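You operate a simulated robot arm through the tools that you are given. There is no shell and no other tool.

Carry out the task below with a simulated two-armed robot. There is one attempt and no reset: what you move stays moved.

TASK
On the top of the finishing bench, fold the grey cloth in half, so that its two short edges meet.

It is judged by the outcome, as a careful person would: the job done as asked, and still so three seconds after it is handed in. It fails if anything else is knocked over, pushed out of place, dropped, spilled or broken. Flat cloth is picked up by pressing the open fingertips on it (5 to 10 N) and closing them slowly along it; thin cloth reads only 2 to 8 mm in the jaws.

THE ROBOT
Two 7-joint arms with two-finger parallel grippers on one trunk, on a base that moves. Base frame: it is fixed to the floor where the robot stands at the start and does not move with it; the origin is under the middle of the robot, x ahead of it, y to its left, z up; the surface under the hand at the start is at about z = 860. Units: mm, degrees, N and s.
The left shoulder is at the start at [70, 134, 1151], the right one opposite. With the tool pointing down near the work surface each hand reaches from about 180 to 660 mm from the robot's upright axis, wherever it stands, measured 20 degrees to its own side. Places, roughly: top of the finishing bench [600, -300, 900]. Payload 1.57 kg a hand.
The tool frame of a hand sits at the grasp point between the pads (the TCP): z along the fingers, y along the line on which they close. The tips reach 30 mm beyond it. The gripper opens to 80 mm. The fingers are 17 mm wide and 12 mm thick; the gripper's body (40 by 82 mm) begins 80 mm behind the TCP.
Orientation is that of the tool frame in the base frame, as a unit quaternion [x, y, z, w]. With the fingers straight down and closing along the base's y, the tool's x points along the base's -x, its y along +y and its z along -z.

THE INTERFACE
- The arms move only by the tool move_arm. It takes "left_steps", "right_steps" or both (then of equal length, played together; a hand with none holds still); each is a list of rows, each a list of 6 numbers: the shift along the tool's x, y, z in units of 150 mm (1.0 is 150 mm), then the turn, a rotation vector about the tool's x, y, z in units of 45 degrees (1.0 is 45 degrees). In form: [[x, y, z, wx, wy, wz], ...]. A call has 1 to 20 rows; each row is the pose to reach, as a shift and turn from the pose commanded when the call began, along the tool's axes at that moment. "left_hand" and "right_hand" are, for a hand that has rows, the closure, from 0 (fully open) to 1 (shut), set as the call begins (left out, the last holds). A call with a number of a shift or a turn outside -1 to 1 is refused whole. Rows are played at 5 a second. More than 50 mm and 8.6 degrees between two rows, or a gripper value outside its range, and nothing of the call is played. A pose out of reach is approached as far as the arm can. The call stops where the force on the tool passes 40 N (or 10 N more than at its start, if that is more) or the arm is blocked; 0.2 s more then pass. The fingers move at their own pace (about 153 mm/s each) and stop on an object; they squeeze with about 41 N. The grip force told is the motor's: it shows also when the fingers shut on nothing. Time passes only in rows, and 0.2 s behind the last, so rows that repeat a pose let the fingers close. The reply holds the time, the measured pose of the TCP, the force on the tool along the base axes, the opening and the grip force, in the units named above and with some noise, with the torque about the TCP (base axes, N m) and any sound that the robot's microphone picked up.
- Cameras (640 x 400 px; columns grow to the right, rows downward): "scene" is now at [126.4, 14.3, 1354.9]; the picture's right is [0.20, -0.98, -0.00], its down [-0.77, -0.16, -0.62] and it looks along [0.60, 0.13, -0.79] (base axes); focal length 248 px, centre (320, 200). "left" rides on the left gripper at [72, 7, -122] in its tool frame; the picture's right is [-0.09, 1.00, 0.00], its down [-0.84, -0.08, -0.54] and it looks along [-0.54, -0.05, 0.84] (tool axes); focal length 238 px, centre (320, 200). "right" rides on the right gripper at [72, -7, -122] in its tool frame; the picture's right is [0.09, 1.00, 0.00], its down [-0.84, 0.08, -0.54] and it looks along [-0.54, 0.05, 0.84] (tool axes); focal length 238 px, centre (320, 200). There is no depth. A picture from a camera that has moved, and an enlarged one, comes with that camera's place and axes in the base frame and with its lens.
- capture(camera): a new picture of that camera. The clock stands still meanwhile.
- slide_trunk(by): slides the trunk up (or, below 0, down) by that many mm; the arms and the scene camera ride with it, the base frame stays. It gives what a move gives, with no picture.
- base_move(legs): drives the robot by 1 to 6 legs, each [ahead, left, turn to the left] in mm, mm and degrees, along the robot's own axes; the way and the turn of a leg run together, so that a leg with both is an arc; at most 1500 mm and 180 degrees a leg. The arms and the cameras ride along, it lands a little off, and it stops where it bumps. It gives what a move gives.
- turn_head(pan, tilt): turns the head with the scene camera to pan (to the left, within 86 degrees either way) and tilt (down, from -29 to 69), counted from straight ahead of the robot. It gives what a move gives.
- inspect(camera, box): a new picture of the part [left, top, right, bottom] of that camera's present view, enlarged. The clock stands still meanwhile.
- job_done(): hands the job in; it is judged then, once.

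Places have to be worked out from the pictures, the camera data and where the tool is seen. Open the grippers and draw the arms clear of the work before you hand the job in, unless the task says otherwise.

The tools are called after "Emit:" as a command line: name --argument value ..., lists and objects as JSON in quotes. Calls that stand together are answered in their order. move_arm: Moves the arms, as the interface text tells. Its arguments: {"type":"object","properties":{"left_steps":{"type":"array","items":{"type":"array","items":{"type":"number"}}},"left_hand":{"type":"number"},"right_steps":{"type":"array","items":{"type":"array","items":{"type":"number"}}},"right_hand":{"type":"number"}},"required":[]} The other tools are called the same way: slide_trunk (by) moves the trunk up or down; base_move (legs) drives the base; turn_head (pan, tilt) turns the head that bears the scene camera; capture (camera) takes a picture; inspect (camera, box) takes an enlarged picture of a part of a camera's view; job_done () hands the job in.

At the start:

```text
t: 0.0
left_tcp_pos: [506.1, 185.2, 1010.1]
left_tool_rot: [0.0, 1.0, 0.0, 0.0]
left_force: [0.4, 0.1, 0.7]
left_torque: [-0.01, -0.02, -0.01]
left_width: 80.0
left_grip_force: 0.1
right_tcp_pos: [462.9, -183.9, 1073.3]
right_tool_rot: [0.0, 1.0, -0.001, -0.001]
right_force: [0.3, -0.5, 0.0]
right_torque: [-0.01, 0.02, -0.02]
right_width: 79.9
right_grip_force: 0.1
trunk travel left (down, up): [-725.0, 215.0]
robot x, y, heading: [1.7, -4.4, -0.3]
head pan, tilt (commanded): [11.7, 51.9]
```

scene: 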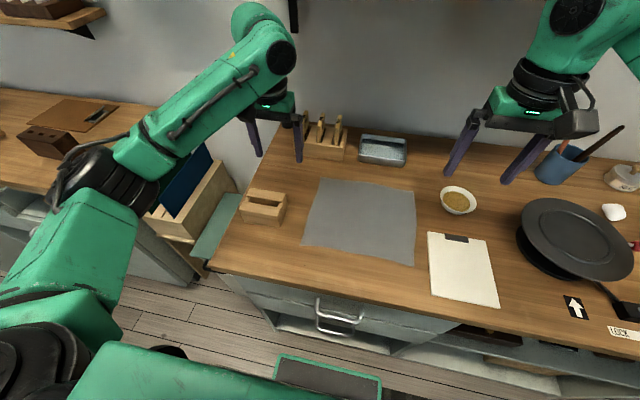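
right: 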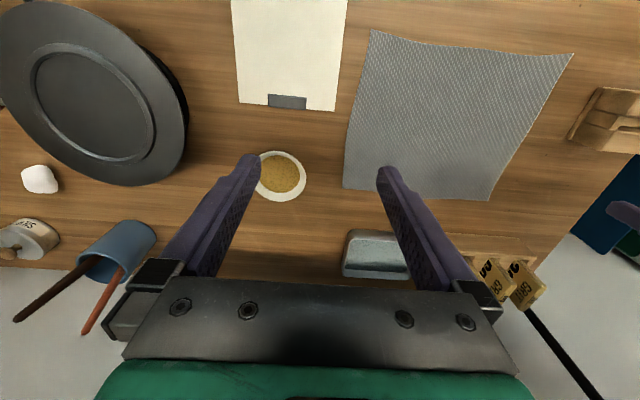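
left: 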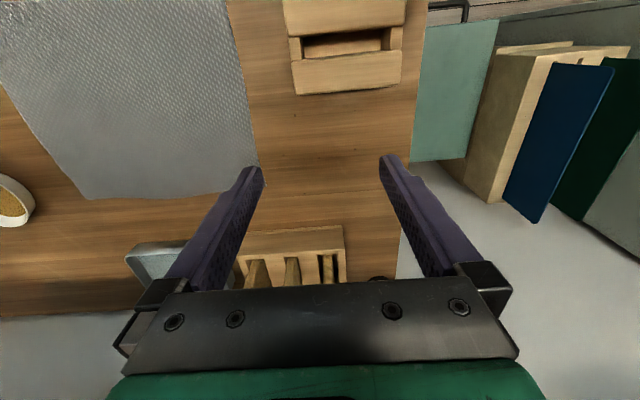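

The first pictures put the grey cloth at about x 370–579, y -135 to 113, z 860, so its short edges are the left and right ones. Before planning, I look down to check the robot's base against the bench, then take a close look at the cloth.

Emit:
inspect --camera "scene" --box '[200, 120, 520, 320]'

Emit:
turn_head --pan 0 --tilt 69

Emit:
capture --camera "scene"

```text
2.00 times, centred on (360, 220) of scene
camera zoom: at [126.4, 14.3, 1354.9], right [0.2, -0.98, 0.0], down [-0.77, -0.16, -0.62], along [0.6, 0.13, -0.79], focal length 496 px, centre (240, 160)
```

zoom: 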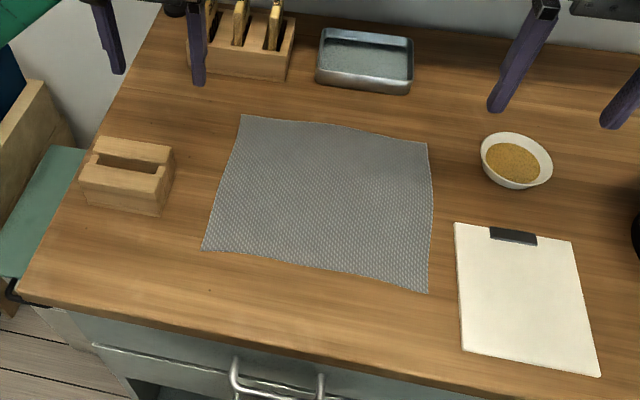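

```text
t: 0.8
left_tcp_pos: [506.4, 185.8, 1010.6]
left_tool_rot: [0.0, 1.0, 0.0, -0.001]
left_force: [0.0, 0.0, 0.3]
left_torque: [-0.01, 0.02, -0.02]
left_width: 79.8
left_grip_force: 0.0
right_tcp_pos: [464.0, -184.5, 1074.1]
right_tool_rot: [0.0, 1.0, 0.0, 0.0]
right_force: [0.1, 1.1, 0.1]
right_torque: [0.02, -0.05, 0.01]
right_width: 80.0
right_grip_force: 0.1
trunk travel left (down, up): [-725.0, 215.0]
robot x, y, heading: [-0.2, 2.5, -0.0]
head pan, tilt (commanded): [0.0, 68.8]
```

```text
taken
camera scene: at [108.7, -0.9, 1335.5], right [0.0, -1.0, 0.0], down [-0.93, 0.0, -0.36], along [0.36, 0.0, -0.93], focal length 248 px, centre (320, 200)
```

scene: 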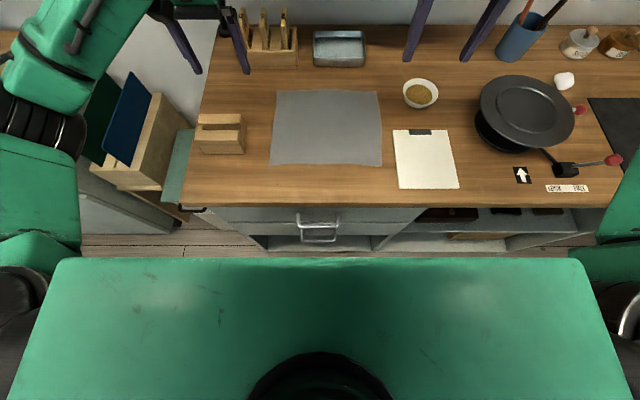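

The cloth lies as I judged and the bench front is near x 282. Two hands would be less in each other's way with the robot shifted right and turned left a bit, so I check that the floor beside the base is free.

Emit:
turn_head --pan -70 --tilt 55

Emit:
capture --camera "scene"

Emit:
turn_head --pan 75 --tilt 55

Emit:
capture --camera "scene"

```text
t: 2.2
left_tcp_pos: [506.5, 186.0, 1011.2]
left_tool_rot: [0.0, 1.0, 0.0, 0.0]
left_force: [-1.0, -0.9, -0.2]
left_torque: [0.03, 0.0, -0.02]
left_width: 79.9
left_grip_force: 0.0
right_tcp_pos: [462.8, -184.7, 1073.8]
right_tool_rot: [0.001, 1.0, 0.0, -0.001]
right_force: [-0.2, -0.2, 0.5]
right_torque: [0.01, -0.01, 0.02]
right_width: 79.8
right_grip_force: 0.1
trunk travel left (down, up): [-725.0, 215.0]
robot x, y, heading: [-2.7, -0.7, 0.1]
head pan, tilt (commanded): [-70.0, 55.0]
```

```text
taken
camera scene: at [77.5, -68.7, 1350.9], right [-0.94, -0.34, 0.0], down [-0.28, 0.77, -0.57], along [0.2, -0.54, -0.82], focal length 248 px, centre (320, 200)
```

scene: 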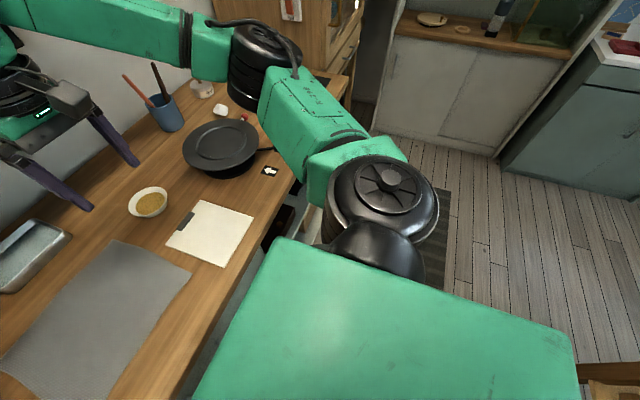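

```text
t: 4.5
left_tcp_pos: [506.3, 185.3, 1010.1]
left_tool_rot: [0.0, 1.0, -0.001, 0.0]
left_force: [0.1, -0.1, 0.3]
left_torque: [0.0, 0.0, 0.01]
left_width: 80.0
left_grip_force: 0.1
right_tcp_pos: [462.9, -184.8, 1074.2]
right_tool_rot: [0.0, 1.0, 0.0, 0.0]
right_force: [-1.0, 1.2, -0.1]
right_torque: [0.01, 0.01, 0.04]
right_width: 80.3
right_grip_force: 0.1
trunk travel left (down, up): [-725.0, 215.0]
robot x, y, heading: [-3.0, -1.0, -0.1]
head pan, tilt (commanded): [75.0, 55.0]
```

```text
taken
camera scene: at [71.5, 68.6, 1350.9], right [0.97, -0.26, 0.0], down [-0.21, -0.79, -0.57], along [0.15, 0.55, -0.82], focal length 248 px, centre (320, 200)
```

scene: 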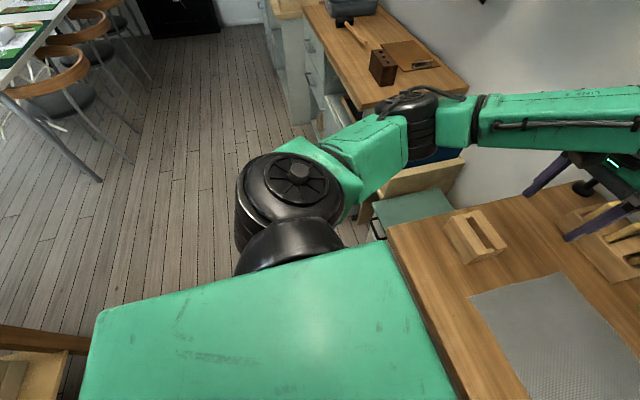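

The floor is clear on both sides and the binders beside the bench sit lower than its top. I drive in small amounts: strafe right, then a partial left turn to see whether the base clears the bench.

Emit:
base_move --legs '[[0, -110, 0], [0, 0, 10]]'

```text
t: 6.4
left_tcp_pos: [466.5, 160.2, 1011.5]
left_tool_rot: [-0.088, 0.996, 0.0, 0.0]
left_force: [0.4, -0.5, -0.7]
left_torque: [0.02, -0.03, -0.01]
left_width: 79.8
left_grip_force: 0.0
right_tcp_pos: [488.0, -212.0, 1073.9]
right_tool_rot: [-0.087, 0.996, 0.0, 0.0]
right_force: [0.1, 0.2, -0.8]
right_torque: [0.03, 0.03, -0.04]
right_width: 80.0
right_grip_force: 0.2
trunk travel left (down, up): [-725.0, 215.0]
robot x, y, heading: [-0.7, -111.6, 10.2]
head pan, tilt (commanded): [75.0, 55.0]
```

No bump so far; the robot stands at (-1, -112) heading 10. I turn further to about 27 degrees.

Emit:
base_move --legs '[[0, 0, 17]]'

Emit:
turn_head --pan -15 --tilt 52

Emit:
capture --camera "scene"

```text
t: 7.8
left_tcp_pos: [366.8, 285.6, 1010.6]
left_tool_rot: [-0.234, 0.972, 0.0, 0.0]
left_force: [0.3, 0.2, -0.2]
left_torque: [0.04, 0.01, 0.0]
left_width: 79.9
left_grip_force: 0.1
right_tcp_pos: [495.7, -62.6, 1073.4]
right_tool_rot: [-0.235, 0.972, 0.0, 0.001]
right_force: [0.5, 0.8, 0.5]
right_torque: [0.0, 0.02, 0.0]
right_width: 79.9
right_grip_force: 0.1
trunk travel left (down, up): [-725.0, 215.0]
robot x, y, heading: [1.2, -109.7, 27.0]
head pan, tilt (commanded): [75.0, 55.0]
```

```text
t: 9.4
left_tcp_pos: [366.9, 285.7, 1011.2]
left_tool_rot: [-0.235, 0.972, 0.001, 0.0]
left_force: [0.6, 0.0, 0.1]
left_torque: [0.02, 0.06, 0.01]
left_width: 79.7
left_grip_force: 0.1
right_tcp_pos: [495.9, -64.5, 1073.7]
right_tool_rot: [-0.234, 0.972, 0.001, 0.0]
right_force: [0.3, 0.4, 0.0]
right_torque: [-0.01, -0.01, -0.02]
right_width: 80.2
right_grip_force: 0.1
trunk travel left (down, up): [-725.0, 215.0]
robot x, y, heading: [-1.0, -110.7, 27.1]
head pan, tilt (commanded): [-15.0, 52.0]
```

```text
taken
camera scene: at [120.8, -72.7, 1354.8], right [0.21, -0.98, 0.0], down [-0.77, -0.17, -0.62], along [0.6, 0.13, -0.79], focal length 248 px, centre (320, 200)
```

scene: 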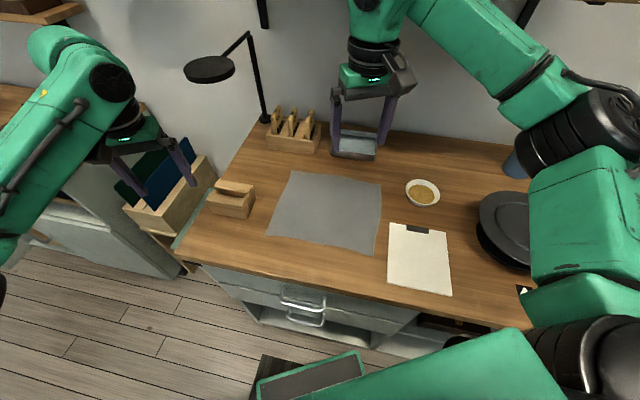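

The robot stands at (-1, -111) heading 27, with a lamp at the back left that stays well away from my path. I bring the left hand above the near-left corner and the right hand above the far-left corner, with tools squared to the base axes, still well above the bench.

Emit:
move_arm --left_steps '[[0.034, -0.092, 0.02, 0, 0, 0.06], [0.067, -0.184, 0.04, 0, 0, 0.12], [0.101, -0.276, 0.06, 0, 0, 0.181], [0.135, -0.368, 0.08, 0, 0, 0.241], [0.169, -0.46, 0.1, 0, 0, 0.301], [0.202, -0.551, 0.12, 0, 0, 0.361], [0.236, -0.643, 0.14, 0, 0, 0.421], [0.27, -0.735, 0.16, 0, 0, 0.482], [0.303, -0.827, 0.18, 0, 0, 0.542], [0.337, -0.919, 0.2, 0, 0, 0.602]]' --right_steps '[[-0.092, 0.079, 0.06, 0, 0, 0.06], [-0.183, 0.159, 0.12, 0, 0, 0.12], [-0.275, 0.238, 0.18, 0, 0, 0.181], [-0.367, 0.317, 0.24, 0, 0, 0.241], [-0.459, 0.397, 0.3, 0, 0, 0.301], [-0.55, 0.476, 0.36, 0, 0, 0.361], [-0.642, 0.555, 0.42, 0, 0, 0.421], [-0.734, 0.634, 0.48, 0, 0, 0.482], [-0.825, 0.714, 0.54, 0, 0, 0.542], [-0.917, 0.793, 0.6, 0, 0, 0.602]]' --left_hand 0 --right_hand 0

Emit:
capture --camera "scene"

Emit:
capture --camera "right"

Emit:
capture --camera "left"

```text
t: 11.6
left_tcp_pos: [384.8, 139.1, 980.3]
left_tool_rot: [0.0, 1.0, -0.001, 0.001]
left_force: [0.4, -0.6, -0.4]
left_torque: [-0.03, 0.01, -0.01]
left_width: 80.2
left_grip_force: 0.0
right_tcp_pos: [555.6, 98.7, 983.5]
right_tool_rot: [-0.011, 1.0, -0.002, -0.001]
right_force: [-0.1, 0.1, 0.3]
right_torque: [-0.01, 0.02, 0.03]
right_width: 80.0
right_grip_force: 0.0
right hand out of reach, approached as far as the arm can: row 10
trunk travel left (down, up): [-725.0, 215.0]
robot x, y, heading: [1.6, -105.7, 26.9]
head pan, tilt (commanded): [-15.0, 52.0]
```

```text
taken
camera scene: at [121.0, -71.7, 1354.7], right [0.21, -0.98, 0.0], down [-0.77, -0.17, -0.62], along [0.6, 0.13, -0.79], focal length 248 px, centre (320, 200)
```

scene: 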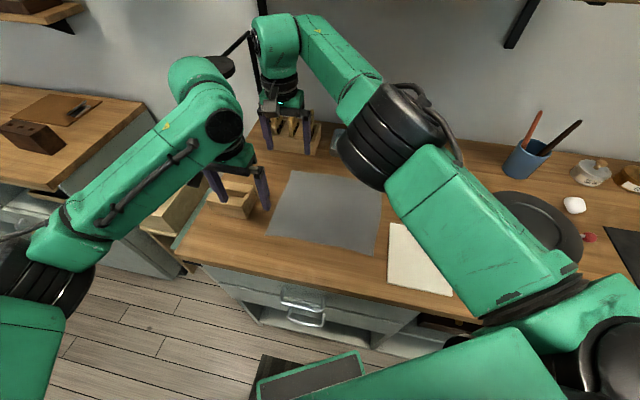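

```text
taken
camera right: at [482.0, 91.1, 1107.1], right [-0.11, 0.99, 0.0], down [0.84, 0.1, 0.54], along [0.54, 0.06, -0.84], focal length 238 px, centre (320, 200)
```

right: 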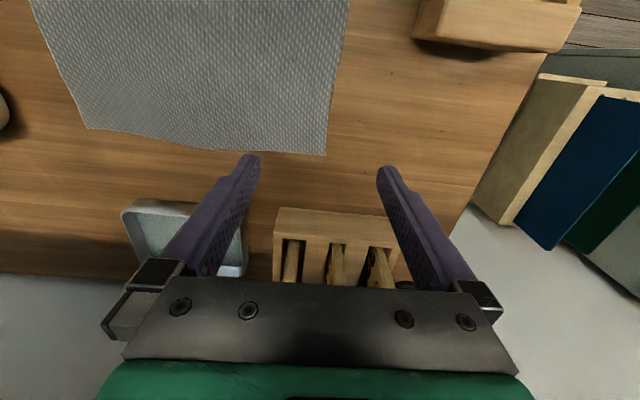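

```text
taken
camera left: at [311.7, 146.4, 1102.6], right [0.09, 1.0, 0.0], down [0.84, -0.08, 0.54], along [0.54, -0.05, -0.84], focal length 238 px, centre (320, 200)
```

left: 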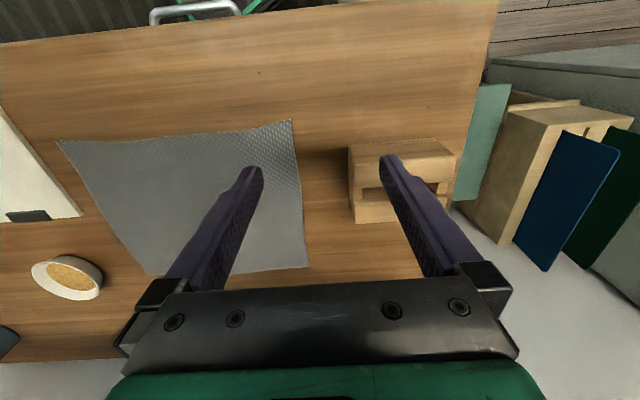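

The right hand fell about 10 mm short, so the robot has to come closer. Corners measured from the hand cameras: near-left (370,113), far-left (580,106), far-right (579,-139), near-right (369,-136). I drive 30 mm ahead; both hands are clear of everything at this height.

Emit:
base_move --legs '[[30, 0, 0]]'

```text
t: 12.4
left_tcp_pos: [406.0, 150.9, 982.5]
left_tool_rot: [0.0, 1.0, 0.001, 0.001]
left_force: [-0.6, 0.1, 0.2]
left_torque: [0.04, -0.02, -0.02]
left_width: 79.9
left_grip_force: 0.0
right_tcp_pos: [579.2, 109.9, 986.2]
right_tool_rot: [-0.009, 1.0, 0.0, 0.0]
right_force: [-0.6, -0.5, 0.2]
right_torque: [0.03, -0.03, -0.01]
right_width: 80.2
right_grip_force: 0.1
trunk travel left (down, up): [-725.0, 215.0]
robot x, y, heading: [28.2, -97.6, 27.1]
head pan, tilt (commanded): [-15.0, 52.0]
```

No bump; the hands now ride at about (406,151) and (579,110). I part-close both jaws to about 24 mm and lower them to hover above the two left corners, with the outer finger just outside the edge.

Emit:
move_arm --left_steps '[[0.023, -0.053, 0.064, 0, 0, 0], [0.047, -0.105, 0.128, 0, 0, 0], [0.07, -0.158, 0.192, 0, 0, 0], [0.093, -0.211, 0.255, 0, 0, 0], [0.117, -0.263, 0.319, 0, 0, 0], [0.14, -0.316, 0.383, 0, 0, 0], [0.14, -0.316, 0.383, 0, 0, 0]]' --right_steps '[[0.017, -0.013, 0.068, 0, 0, 0.004], [0.033, -0.027, 0.136, 0, 0, 0.008], [0.05, -0.04, 0.204, 0, 0, 0.012], [0.067, -0.053, 0.271, 0, 0, 0.015], [0.083, -0.067, 0.339, 0, 0, 0.019], [0.1, -0.08, 0.407, 0, 0, 0.023], [0.1, -0.08, 0.407, 0, 0, 0.023]]' --left_hand 0.7 --right_hand 0.7

Emit:
capture --camera "right"

Emit:
capture --camera "left"

Emit:
capture --camera "scene"

```text
t: 14.0
left_tcp_pos: [387.9, 105.6, 923.2]
left_tool_rot: [0.0, 1.0, 0.0, 0.0]
left_force: [0.1, -0.3, 1.3]
left_torque: [0.01, 0.02, 0.05]
left_width: 24.1
left_grip_force: 0.0
right_tcp_pos: [565.8, 98.9, 923.4]
right_tool_rot: [-0.002, 1.0, -0.002, -0.002]
right_force: [-0.1, -0.2, -0.6]
right_torque: [0.01, 0.03, -0.01]
right_width: 24.1
right_grip_force: 0.1
trunk travel left (down, up): [-725.0, 215.0]
robot x, y, heading: [24.8, -95.4, 27.1]
head pan, tilt (commanded): [-15.0, 52.0]
```

```text
taken
camera right: at [492.8, 91.9, 1046.2], right [-0.09, 1.0, 0.0], down [0.84, 0.08, 0.54], along [0.54, 0.05, -0.84], focal length 238 px, centre (320, 200)
```

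right: 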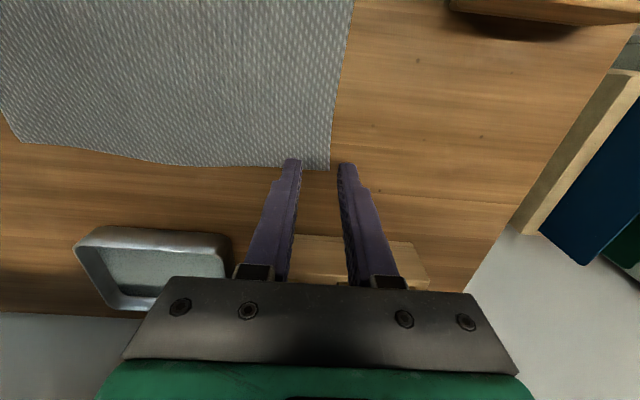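

```text
taken
camera left: at [315.9, 111.1, 1045.2], right [0.09, 1.0, 0.0], down [0.84, -0.08, 0.54], along [0.54, -0.05, -0.84], focal length 238 px, centre (320, 200)
```

left: 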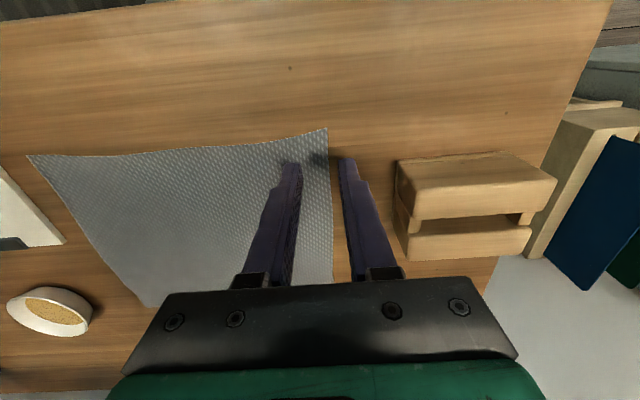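

```text
taken
camera scene: at [146.6, -59.3, 1354.8], right [0.21, -0.98, 0.0], down [-0.77, -0.17, -0.62], along [0.6, 0.13, -0.79], focal length 248 px, centre (320, 200)
```

scene: 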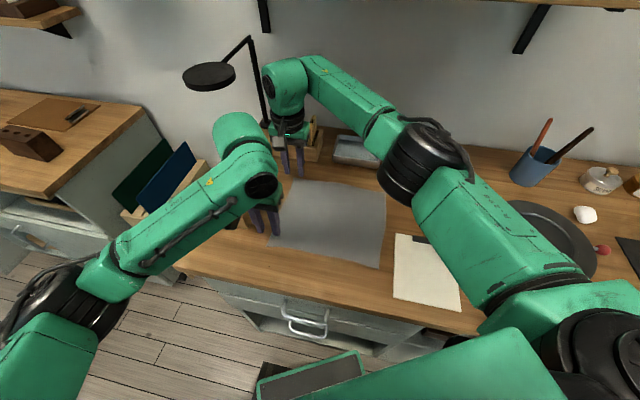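

The edges are at y≈107.5 (far) and y≈111.3 (near) beside the tips; the right jaw straddles its edge well and the left needs 3 mm inward. I lower both to just above the surface.

Emit:
move_arm --left_steps '[[0.003, -0.005, 0.04, 0, 0, 0], [0.006, -0.01, 0.08, 0, 0, 0], [0.01, -0.015, 0.12, 0, 0, 0], [0.013, -0.02, 0.16, 0, 0, 0], [0.013, -0.02, 0.19, 0, 0, 0], [0.013, -0.02, 0.19, 0, 0, 0]]' --right_steps '[[0, 0, 0.04, 0, 0, 0], [0, 0, 0.08, 0, 0, 0], [0, 0, 0.12, 0, 0, 0], [0, 0, 0.16, 0, 0, 0], [0, 0, 0.19, 0, 0, 0], [0, 0, 0.19, 0, 0, 0]]'

Emit:
inspect --camera "right" --box '[220, 80, 440, 300]'

Emit:
inspect --camera "left" --box '[220, 80, 440, 300]'

```text
t: 15.4
left_tcp_pos: [387.1, 103.2, 894.8]
left_tool_rot: [0.0, 1.0, 0.0, 0.0]
left_force: [-0.8, -0.3, -1.2]
left_torque: [-0.03, 0.02, 0.03]
left_width: 24.0
left_grip_force: 0.1
right_tcp_pos: [567.1, 99.1, 895.4]
right_tool_rot: [-0.001, 1.0, -0.001, -0.001]
right_force: [-0.6, -0.5, 0.0]
right_torque: [0.0, -0.02, 0.01]
right_width: 24.0
right_grip_force: 0.0
trunk travel left (down, up): [-725.0, 215.0]
robot x, y, heading: [28.4, -98.3, 27.0]
head pan, tilt (commanded): [-15.0, 52.0]
```

```text
1.82 times, centred on (330, 190) of right
camera zoom: at [493.2, 92.1, 1018.0], right [-0.09, 1.0, 0.0], down [0.84, 0.08, 0.54], along [0.54, 0.05, -0.84], focal length 433 px, centre (302, 218)
```

zoom: 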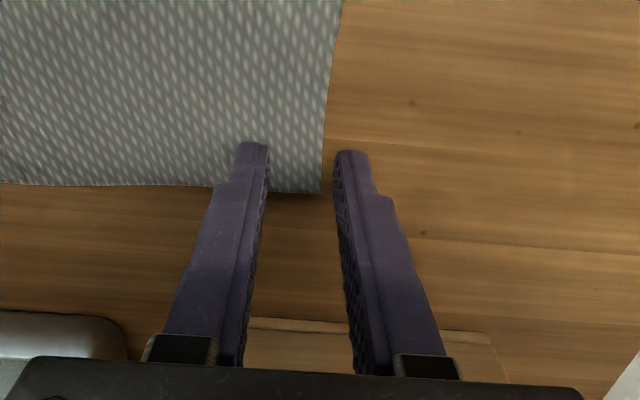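

```text
1.82 times, centred on (330, 190) of left
camera zoom: at [315.1, 108.9, 1017.0], right [0.09, 1.0, 0.0], down [0.84, -0.08, 0.54], along [0.54, -0.05, -0.84], focal length 433 px, centre (302, 218)
```

zoom: 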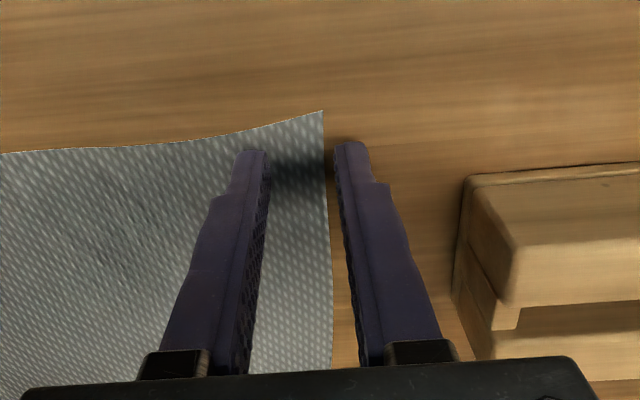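

Both jaws straddle the left edge near the corners, about 5 mm above the surface. I shift the right hand 3 mm toward the robot and press both down gently, watching the force.

Emit:
move_arm --left_steps '[[0, 0, 0.01, 0, 0, 0], [0, 0, 0.02, 0, 0, 0], [0, 0, 0.03, 0, 0, 0], [0, 0, 0.04, 0, 0, 0], [0, 0, 0.04, 0, 0, 0]]' --right_steps '[[0.02, 0, 0.01, 0, 0, 0], [0.02, 0, 0.02, 0, 0, 0], [0.02, 0, 0.03, 0, 0, 0], [0.02, 0, 0.04, 0, 0, 0], [0.02, 0, 0.04, 0, 0, 0]]'

```text
t: 16.6
left_tcp_pos: [386.6, 101.5, 890.3]
left_tool_rot: [0.0, 1.0, 0.0, 0.002]
left_force: [1.9, 1.6, 13.1]
left_torque: [-0.19, -0.04, 0.05]
left_width: 22.8
left_grip_force: 0.1
right_tcp_pos: [562.1, 99.6, 891.8]
right_tool_rot: [-0.001, 1.0, 0.0, 0.0]
right_force: [2.6, -0.6, 11.2]
right_torque: [-0.19, -0.15, 0.07]
right_width: 23.6
right_grip_force: 0.1
trunk travel left (down, up): [-725.0, 215.0]
robot x, y, heading: [24.7, -97.8, 27.2]
head pan, tilt (commanded): [-15.0, 52.0]
```

Both inner fingers press the cloth (13 N and 11 N, contact on the inner finger by the torque). I ease off slightly and begin closing slowly.

Emit:
move_arm --left_steps '[[0, 0, -0.004, 0, 0, 0], [0, 0, -0.004, 0, 0, 0]]' --right_steps '[[0, 0, -0.002, 0, 0, 0], [0, 0, -0.002, 0, 0, 0]]' --left_hand 0.75 --right_hand 0.75

Emit:
move_arm --left_steps '[[0, 0, 0, 0, 0, 0], [0, 0, 0, 0, 0, 0]]' --right_steps '[[0, 0, 0, 0, 0, 0], [0, 0, 0, 0, 0, 0]]' --left_hand 0.79 --right_hand 0.79

Emit:
inspect --camera "right" --box '[220, 80, 440, 300]'

Emit:
inspect --camera "left" --box '[220, 80, 440, 300]'

```text
t: 17.2
left_tcp_pos: [384.7, 102.2, 890.2]
left_tool_rot: [-0.002, 1.0, 0.001, 0.002]
left_force: [1.3, 3.2, 13.3]
left_torque: [-0.12, 0.0, 0.01]
left_width: 17.8
left_grip_force: 0.0
right_tcp_pos: [561.0, 100.3, 891.5]
right_tool_rot: [-0.001, 1.0, -0.001, 0.0]
right_force: [1.9, 1.2, 13.6]
right_torque: [-0.21, -0.14, 0.03]
right_width: 19.5
right_grip_force: 0.0
trunk travel left (down, up): [-725.0, 215.0]
robot x, y, heading: [22.5, -94.0, 27.2]
head pan, tilt (commanded): [-15.0, 52.0]
```

```text
t: 17.8
left_tcp_pos: [384.9, 101.6, 891.9]
left_tool_rot: [0.0, 1.0, 0.0, 0.002]
left_force: [2.1, 0.5, 12.5]
left_torque: [-0.14, -0.02, 0.05]
left_width: 15.9
left_grip_force: 0.0
right_tcp_pos: [560.4, 98.8, 890.3]
right_tool_rot: [-0.001, 1.0, 0.0, 0.0]
right_force: [0.5, 1.8, 14.6]
right_torque: [-0.12, -0.1, 0.03]
right_width: 14.6
right_grip_force: 0.1
trunk travel left (down, up): [-725.0, 215.0]
robot x, y, heading: [23.3, -94.5, 27.1]
head pan, tilt (commanded): [-15.0, 52.0]
```

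```text
1.82 times, centred on (330, 190) of right
camera zoom: at [487.5, 91.7, 1014.2], right [-0.09, 1.0, 0.0], down [0.84, 0.08, 0.54], along [0.54, 0.05, -0.84], focal length 433 px, centre (302, 218)
```

zoom: 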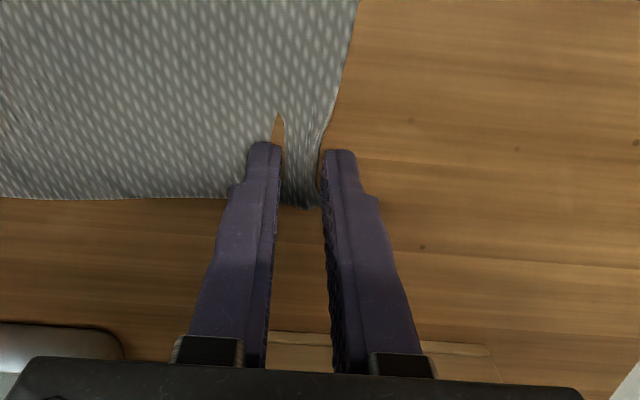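

```text
1.82 times, centred on (330, 190) of left
camera zoom: at [312.2, 108.0, 1012.6], right [0.09, 1.0, 0.0], down [0.84, -0.08, 0.54], along [0.54, -0.05, -0.84], focal length 433 px, centre (302, 218)
```

zoom: 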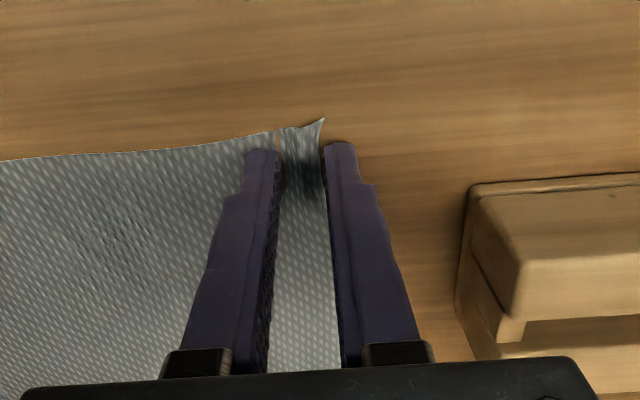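

A ridge of cloth is rising between the fingers at both corners. I ease the pressure a little toward 8–10 N and keep closing in small steps.

Emit:
move_arm --left_steps '[[0, 0, -0.005, 0, 0, 0], [0, 0, -0.005, 0, 0, 0]]' --right_steps '[[0, 0, -0.006, 0, 0, 0], [0, 0, -0.006, 0, 0, 0]]' --left_hand 0.83 --right_hand 0.83

Emit:
move_arm --left_steps '[[0, 0, 0, 0, 0, 0], [0, 0, 0, 0, 0, 0]]' --right_steps '[[0, 0, 0, 0, 0, 0], [0, 0, 0, 0, 0, 0]]' --left_hand 0.88 --right_hand 0.88

Emit:
inspect --camera "right" --box '[220, 80, 440, 300]'

Emit:
inspect --camera "left" --box '[220, 80, 440, 300]'

```text
t: 18.4
left_tcp_pos: [385.1, 101.3, 891.5]
left_tool_rot: [0.0, 1.0, 0.0, 0.001]
left_force: [-0.5, 0.8, 7.6]
left_torque: [-0.03, 0.06, -0.06]
left_width: 12.5
left_grip_force: 0.0
right_tcp_pos: [561.6, 98.8, 890.9]
right_tool_rot: [0.001, 1.0, 0.0, -0.001]
right_force: [-1.2, 0.6, 9.6]
right_torque: [-0.08, -0.05, 0.01]
right_width: 13.3
right_grip_force: 0.1
trunk travel left (down, up): [-725.0, 215.0]
robot x, y, heading: [28.1, -93.0, 27.3]
head pan, tilt (commanded): [-15.0, 52.0]
```

```text
t: 19.0
left_tcp_pos: [385.1, 101.7, 891.7]
left_tool_rot: [0.0, 1.0, 0.0, 0.001]
left_force: [-1.0, 0.9, 3.7]
left_torque: [-0.07, 0.06, 0.04]
left_width: 9.4
left_grip_force: 0.0
right_tcp_pos: [562.3, 99.7, 891.1]
right_tool_rot: [-0.001, 1.0, -0.001, -0.001]
right_force: [-1.1, 0.3, 8.2]
right_torque: [-0.06, -0.03, 0.0]
right_width: 8.7
right_grip_force: 0.0
trunk travel left (down, up): [-725.0, 215.0]
robot x, y, heading: [26.5, -96.2, 27.3]
head pan, tilt (commanded): [-15.0, 52.0]
```

```text
1.82 times, centred on (330, 190) of right
camera zoom: at [488.2, 91.8, 1014.3], right [-0.09, 1.0, 0.0], down [0.84, 0.08, 0.54], along [0.54, 0.05, -0.84], focal length 433 px, centre (302, 218)
```

zoom: 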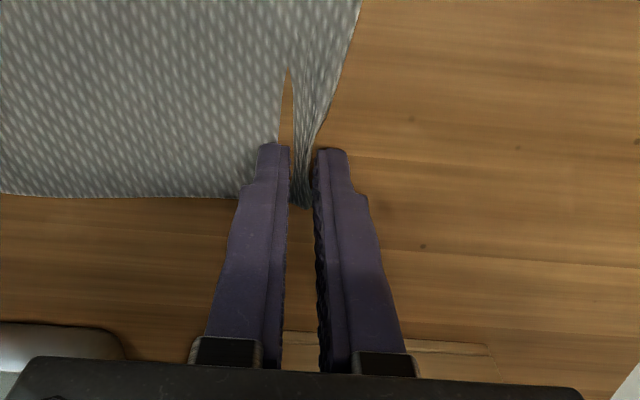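

```text
1.82 times, centred on (330, 190) of left
camera zoom: at [312.8, 108.3, 1012.8], right [0.09, 1.0, 0.0], down [0.84, -0.08, 0.54], along [0.54, -0.05, -0.84], focal length 433 px, centre (302, 218)
```

zoom: 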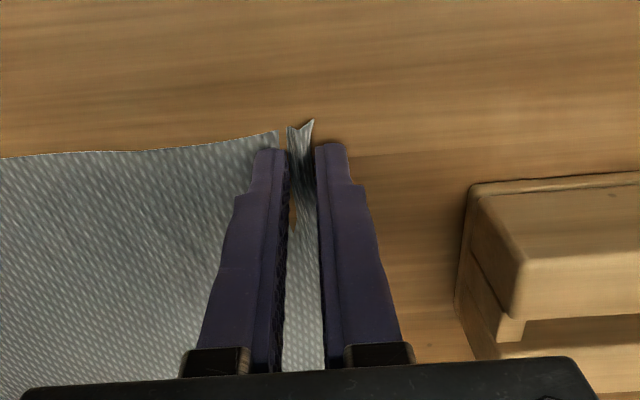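

The ridge is nearly pinched at both corners (9 mm). I add a touch of pressure on the left and close the rest of the way.

Emit:
move_arm --left_steps '[[0, 0, 0.004, 0, 0, 0], [0, 0, 0.004, 0, 0, 0]]' --right_steps '[[0, 0, 0, 0, 0, 0], [0, 0, 0, 0, 0, 0]]' --left_hand 0.93 --right_hand 0.93

Emit:
move_arm --left_steps '[[0, 0, 0, 0, 0, 0], [0, 0, 0, 0, 0, 0], [0, 0, 0, 0, 0, 0], [0, 0, 0, 0, 0, 0]]' --right_steps '[[0, 0, 0, 0, 0, 0], [0, 0, 0, 0, 0, 0], [0, 0, 0, 0, 0, 0], [0, 0, 0, 0, 0, 0]]' --left_hand 1.0 --right_hand 1.0

Emit:
inspect --camera "right" --box '[220, 80, 440, 300]'

Emit:
inspect --camera "left" --box '[220, 80, 440, 300]'

```text
t: 19.6
left_tcp_pos: [385.9, 102.7, 891.3]
left_tool_rot: [0.0, 1.0, 0.0, 0.001]
left_force: [-0.8, 0.5, 7.8]
left_torque: [-0.06, 0.07, 0.01]
left_width: 4.9
left_grip_force: 0.0
right_tcp_pos: [561.8, 99.4, 890.7]
right_tool_rot: [0.0, 1.0, -0.001, 0.0]
right_force: [1.4, 1.4, 7.4]
right_torque: [-0.01, -0.05, 0.02]
right_width: 4.7
right_grip_force: 0.1
trunk travel left (down, up): [-725.0, 215.0]
robot x, y, heading: [28.8, -100.1, 27.0]
head pan, tilt (commanded): [-15.0, 52.0]
```

```text
t: 20.6
left_tcp_pos: [386.3, 102.8, 891.3]
left_tool_rot: [0.0, 1.0, 0.0, 0.001]
left_force: [-0.1, -0.9, 10.2]
left_torque: [-0.1, 0.06, 0.0]
left_width: 2.0
left_grip_force: 23.8
right_tcp_pos: [562.1, 98.3, 891.7]
right_tool_rot: [0.0, 1.0, -0.002, -0.001]
right_force: [-1.1, -0.8, 5.0]
right_torque: [-0.05, -0.02, 0.0]
right_width: 2.2
right_grip_force: 23.6
trunk travel left (down, up): [-725.0, 215.0]
robot x, y, heading: [28.3, -95.0, 27.0]
head pan, tilt (commanded): [-15.0, 52.0]
```

```text
1.82 times, centred on (330, 190) of right
camera zoom: at [488.5, 91.2, 1014.3], right [-0.09, 1.0, 0.0], down [0.84, 0.08, 0.54], along [0.54, 0.05, -0.84], focal length 433 px, centre (302, 218)
```

zoom: 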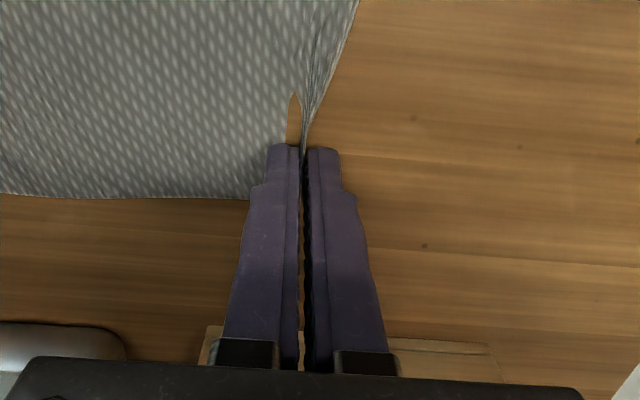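

```text
1.82 times, centred on (330, 190) of left
camera zoom: at [313.0, 108.0, 1012.7], right [0.09, 1.0, 0.0], down [0.84, -0.08, 0.54], along [0.54, -0.05, -0.84], focal length 433 px, centre (302, 218)
```

zoom: 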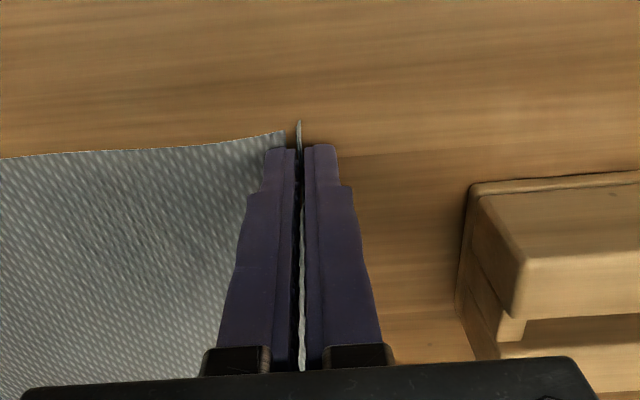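

The jaws read 2.0 and 2.2 mm, a single thickness of cloth in each. I lift both together along the start of the fold arc and check that both grips hold.

Emit:
move_arm --left_steps '[[0, -0.0022, -0.0444, 0, 0, 0], [0, -0.0088, -0.0886, 0, 0, 0], [0, -0.0198, -0.1323, 0, 0, 0], [0, -0.035, -0.1751, 0, 0, 0], [0, -0.0544, -0.2169, 0, 0, 0], [0, -0.0779, -0.2573, 0, 0, 0]]' --right_steps '[[0, -0.0022, -0.0444, 0, 0, 0], [0, -0.0089, -0.0886, 0, 0, 0], [0, -0.02, -0.1323, 0, 0, 0], [0, -0.0354, -0.1751, 0, 0, 0], [0, -0.055, -0.2169, 0, 0, 0], [0, -0.0788, -0.2573, 0, 0, 0]]'

Emit:
capture --camera "right"

Emit:
capture --camera "left"

Emit:
inspect --camera "scene" --box '[200, 100, 440, 300]'

```text
t: 22.0
left_tcp_pos: [387.2, 90.9, 928.7]
left_tool_rot: [0.0, 1.0, 0.001, -0.001]
left_force: [0.0, 0.6, -0.5]
left_torque: [0.0, -0.02, -0.01]
left_width: 1.9
left_grip_force: 23.6
right_tcp_pos: [564.4, 87.2, 929.0]
right_tool_rot: [0.0, 1.0, -0.001, -0.002]
right_force: [0.9, 0.2, 0.1]
right_torque: [0.0, 0.02, 0.01]
right_width: 2.1
right_grip_force: 23.6
trunk travel left (down, up): [-725.0, 215.0]
robot x, y, heading: [26.1, -93.3, 27.0]
head pan, tilt (commanded): [-15.0, 52.0]
```

```text
taken
camera right: at [490.5, 80.2, 1052.5], right [-0.09, 1.0, 0.0], down [0.84, 0.08, 0.54], along [0.54, 0.05, -0.84], focal length 238 px, centre (320, 200)
```

right: 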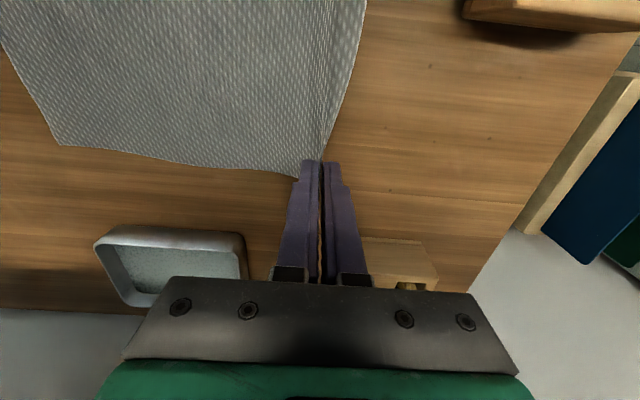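

```text
taken
camera left: at [314.7, 96.6, 1050.5], right [0.09, 1.0, 0.0], down [0.84, -0.08, 0.54], along [0.54, -0.05, -0.84], focal length 238 px, centre (320, 200)
```

left: 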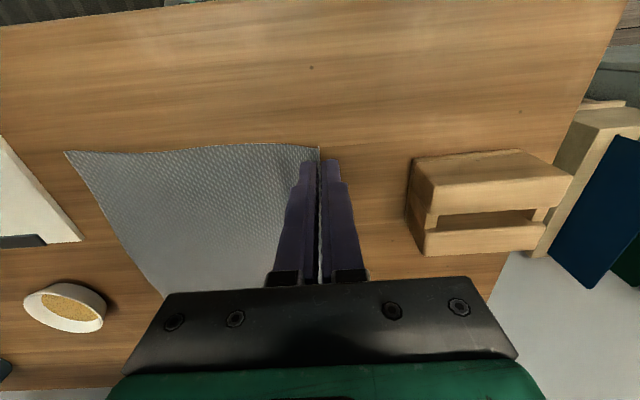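

```text
2.00 times, centred on (320, 200) of scene
camera zoom: at [147.0, -59.8, 1354.8], right [0.21, -0.98, 0.0], down [-0.77, -0.17, -0.62], along [0.6, 0.13, -0.79], focal length 496 px, centre (320, 200)
```

zoom: 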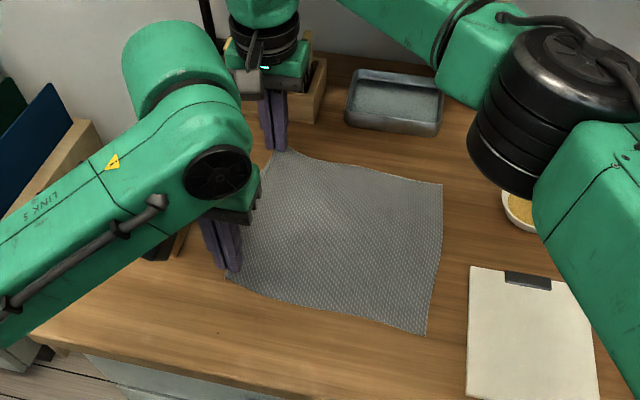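

Both grips hold (1.9 and 2.1 mm). The closing drew the whole cloth about 9 mm to the left, so its right edge is now at y≈-126 to -129 and I shift my fold target accordingly. I continue the arc to its top, starting to lean the hands over.

Emit:
move_arm --left_steps '[[0, -0.0235, -0.0481, 0, 0, 0], [0, -0.0535, -0.0864, 0, 0, 0], [0, -0.0869, -0.1227, 0, 0, 0], [0, -0.1236, -0.1567, 0, 0, 0], [0, -0.1633, -0.1882, 0, 0, 0], [0, -0.2057, -0.2171, 0, 0, 0], [0, -0.2507, -0.2431, 0, 0, 0], [0, -0.2978, -0.2663, 0, 0, 0], [0, -0.3469, -0.2862, 0, 0, 0], [0, -0.3977, -0.3029, 0, 0, 0], [0, -0.454, -0.3163, -0.0278, 0, 0], [0, -0.5114, -0.3261, -0.0556, 0, 0], [0, -0.5693, -0.3325, -0.0833, 0, 0], [0, -0.6277, -0.3353, -0.1111, 0, 0]]' --right_steps '[[0, -0.0237, -0.0481, 0, 0, 0], [0, -0.054, -0.0864, 0, 0, 0], [0, -0.0877, -0.1227, 0, 0, 0], [0, -0.1247, -0.1567, 0, 0, 0], [0, -0.1648, -0.1882, 0, 0, 0], [0, -0.2075, -0.2171, 0, 0, 0], [0, -0.2529, -0.2431, 0, 0, 0], [0, -0.3005, -0.2663, 0, 0, 0], [0, -0.3499, -0.2862, 0, 0, 0], [0, -0.4011, -0.3029, 0, 0, 0], [0, -0.4579, -0.3163, -0.0278, 0, 0], [0, -0.5158, -0.3261, -0.0556, 0, 0], [0, -0.5742, -0.3325, -0.0833, 0, 0], [0, -0.6331, -0.3353, -0.1111, 0, 0]]'

Emit:
capture --camera "right"

Emit:
capture --camera "left"

Emit:
capture --camera "scene"

```text
t: 25.0
left_tcp_pos: [387.4, -4.0, 977.8]
left_tool_rot: [0.0, 0.999, 0.045, 0.0]
left_force: [-0.1, -0.3, -0.1]
left_torque: [0.01, 0.0, 0.03]
left_width: 2.0
left_grip_force: 23.3
right_tcp_pos: [563.8, -7.9, 979.6]
right_tool_rot: [-0.001, 0.999, 0.044, -0.002]
right_force: [-0.7, 0.2, 0.2]
right_torque: [-0.01, 0.03, -0.01]
right_width: 2.0
right_grip_force: 23.1
trunk travel left (down, up): [-725.0, 215.0]
robot x, y, heading: [27.8, -92.9, 27.0]
head pan, tilt (commanded): [-15.0, 52.0]
```

```text
taken
camera right: at [490.9, -25.9, 1101.7], right [-0.09, 0.99, 0.09], down [0.84, 0.03, 0.54], along [0.54, 0.12, -0.83], focal length 238 px, centre (320, 200)
```

right: 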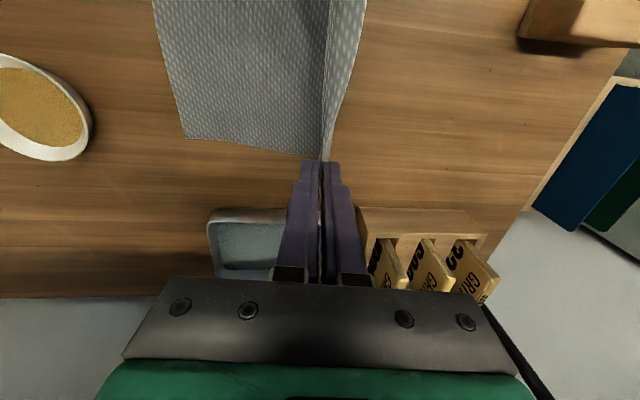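

```text
taken
camera left: at [315.0, -9.1, 1101.0], right [0.09, 0.99, 0.09], down [0.84, -0.12, 0.53], along [0.54, 0.02, -0.84], focal length 238 px, centre (320, 200)
```

left: 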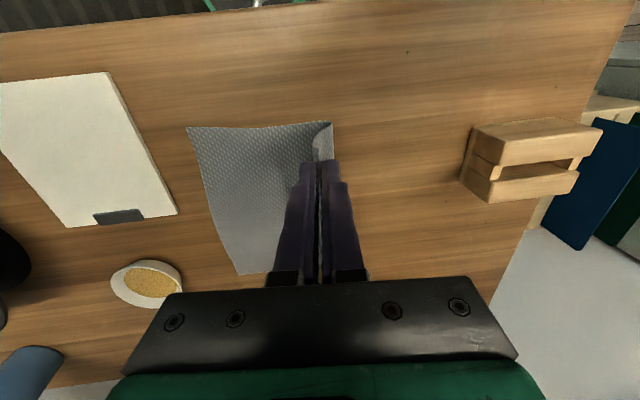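

```text
taken
camera scene: at [147.1, -60.9, 1354.8], right [0.21, -0.98, 0.0], down [-0.77, -0.16, -0.62], along [0.6, 0.13, -0.79], focal length 248 px, centre (320, 200)
```

scene: 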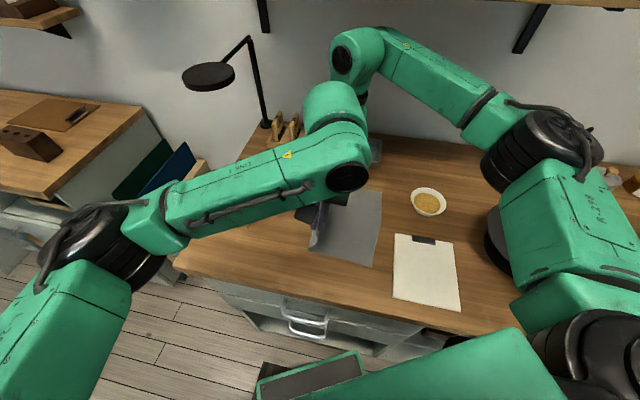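

The cloth rises cleanly between the two hands and the lower half stays put. I carry on down the far side of the arc, leaning the hands further, and stop about 33 mm above the bench to check.

Emit:
move_arm --left_steps '[[0, -0.0583, -0.0042, -0.0278, 0, 0], [0, -0.1164, -0.0048, -0.0556, 0, 0], [0, -0.1742, -0.0019, -0.0833, 0, 0], [0, -0.2313, 0.0046, -0.1111, 0, 0], [0, -0.2874, 0.0146, -0.1389, 0, 0], [0, -0.3421, 0.028, -0.1667, 0, 0], [0, -0.3952, 0.0449, -0.1944, 0, 0], [0, -0.4463, 0.0649, -0.2222, 0, 0], [0, -0.4951, 0.0882, -0.25, 0, 0], [0, -0.5415, 0.1144, -0.2778, 0, 0], [0, -0.585, 0.1434, -0.3056, 0, 0], [0, -0.6255, 0.1751, -0.3333, 0, 0], [0, -0.6627, 0.2091, -0.3611, 0, 0], [0, -0.6965, 0.2454, -0.3889, 0, 0], [0, -0.7266, 0.2837, -0.4167, 0, 0], [0, -0.7529, 0.3238, -0.4444, 0, 0]]' --right_steps '[[0, -0.0588, -0.0043, -0.0278, 0, 0], [0, -0.1174, -0.0049, -0.0556, 0, 0], [0, -0.1756, -0.0021, -0.0833, 0, 0], [0, -0.2331, 0.0044, -0.1111, 0, 0], [0, -0.2897, 0.0144, -0.1389, 0, 0], [0, -0.3448, 0.0278, -0.1667, 0, 0], [0, -0.3983, 0.0446, -0.1944, 0, 0], [0, -0.4498, 0.0646, -0.2222, 0, 0], [0, -0.499, 0.0879, -0.25, 0, 0], [0, -0.5457, 0.1141, -0.2778, 0, 0], [0, -0.5896, 0.143, -0.3056, 0, 0], [0, -0.6304, 0.1746, -0.3333, 0, 0], [0, -0.6678, 0.2087, -0.3611, 0, 0], [0, -0.7018, 0.2449, -0.3889, 0, 0], [0, -0.7321, 0.2832, -0.4167, 0, 0], [0, -0.7586, 0.3233, -0.4444, 0, 0]]'

Emit:
capture --camera "right"

Emit:
capture --camera "left"

Emit:
capture --camera "scene"

```text
t: 28.4
left_tcp_pos: [376.1, -85.2, 926.9]
left_tool_rot: [-0.002, 0.978, 0.208, 0.002]
left_force: [18.8, -3.6, -0.3]
left_torque: [-0.1, -0.47, -0.26]
left_width: 2.1
left_grip_force: 23.8
left hand out of reach, approached as far as the arm can: row 12, 13, 14, 15, 16
right_tcp_pos: [561.9, -116.3, 921.7]
right_tool_rot: [-0.002, 0.976, 0.216, -0.005]
right_force: [-18.9, 3.7, 1.0]
right_torque: [0.05, 0.48, 0.21]
right_width: 2.0
right_grip_force: 23.6
trunk travel left (down, up): [-725.0, 215.0]
robot x, y, heading: [25.9, -95.2, 27.2]
head pan, tilt (commanded): [-15.0, 52.0]
```

```text
taken
camera right: at [489.3, -175.0, 1030.1], right [-0.09, 0.9, 0.42], down [0.84, -0.15, 0.52], along [0.53, 0.4, -0.75], focal length 238 px, centre (320, 200)
```

right: 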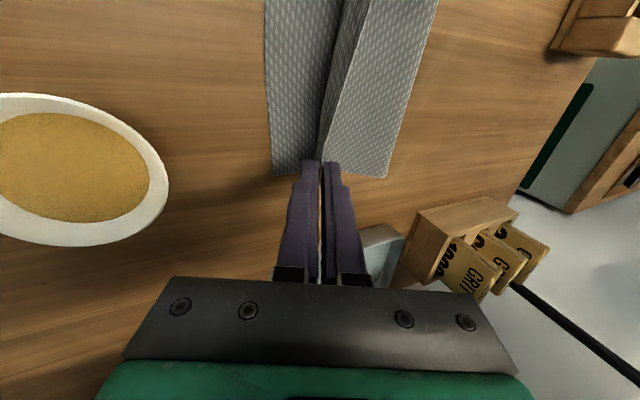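

```text
taken
camera left: at [302.0, -129.4, 1040.8], right [0.09, 0.91, 0.41], down [0.84, -0.29, 0.47], along [0.54, 0.3, -0.79], focal length 238 px, centre (320, 200)
```

left: 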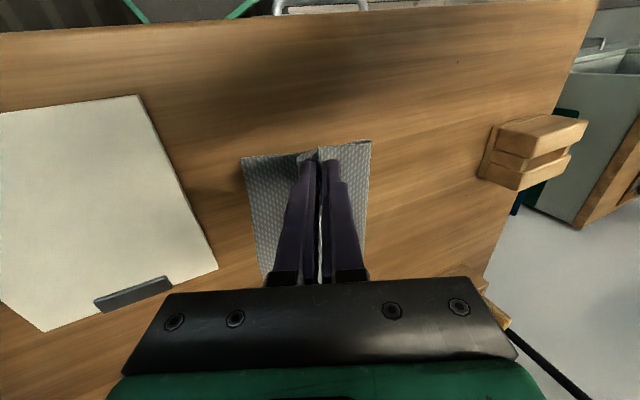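

```text
taken
camera scene: at [146.9, -59.9, 1354.8], right [0.21, -0.98, 0.0], down [-0.77, -0.17, -0.62], along [0.6, 0.13, -0.79], focal length 248 px, centre (320, 200)
```

scene: 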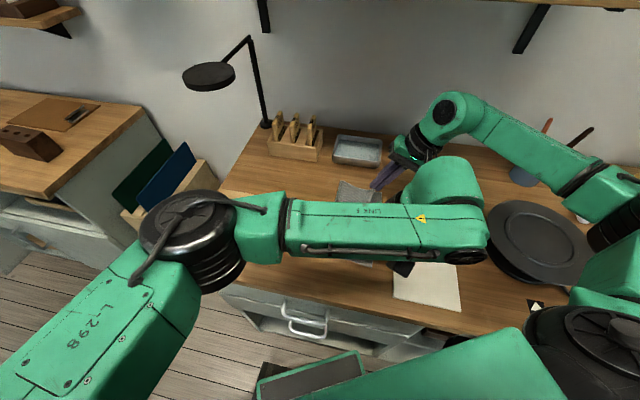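

The left hand ran out of reach with that lean: it lags at x 376 instead of 387, so the cloth is being stretched along x at about 19 N. I take the lean out of the left hand, pivoting about its tip, and bring it back toward the right hand to relieve the tension.

Emit:
move_arm --left_steps '[[-0.01, 0.002, -0.004, 0.08, 0, 0], [-0.02, 0.004, -0.008, 0.16, 0, 0], [-0.03, 0.006, -0.012, 0.24, 0, 0], [-0.035, 0.007, -0.016, 0.311, 0, 0], [-0.035, 0.007, -0.016, 0.311, 0, 0]]'

```text
t: 29.6
left_tcp_pos: [380.0, -86.5, 928.6]
left_tool_rot: [0.0, 0.995, 0.095, 0.0]
left_force: [8.5, -1.3, -0.5]
left_torque: [-0.06, -0.25, -0.07]
left_width: 1.8
left_grip_force: 23.2
right_tcp_pos: [564.3, -118.9, 921.4]
right_tool_rot: [0.0, 0.976, 0.216, 0.0]
right_force: [-9.8, 1.1, 0.2]
right_torque: [0.05, 0.24, 0.12]
right_width: 2.0
right_grip_force: 23.3
trunk travel left (down, up): [-725.0, 215.0]
robot x, y, heading: [27.7, -94.3, 26.8]
head pan, tilt (commanded): [-15.0, 52.0]
```

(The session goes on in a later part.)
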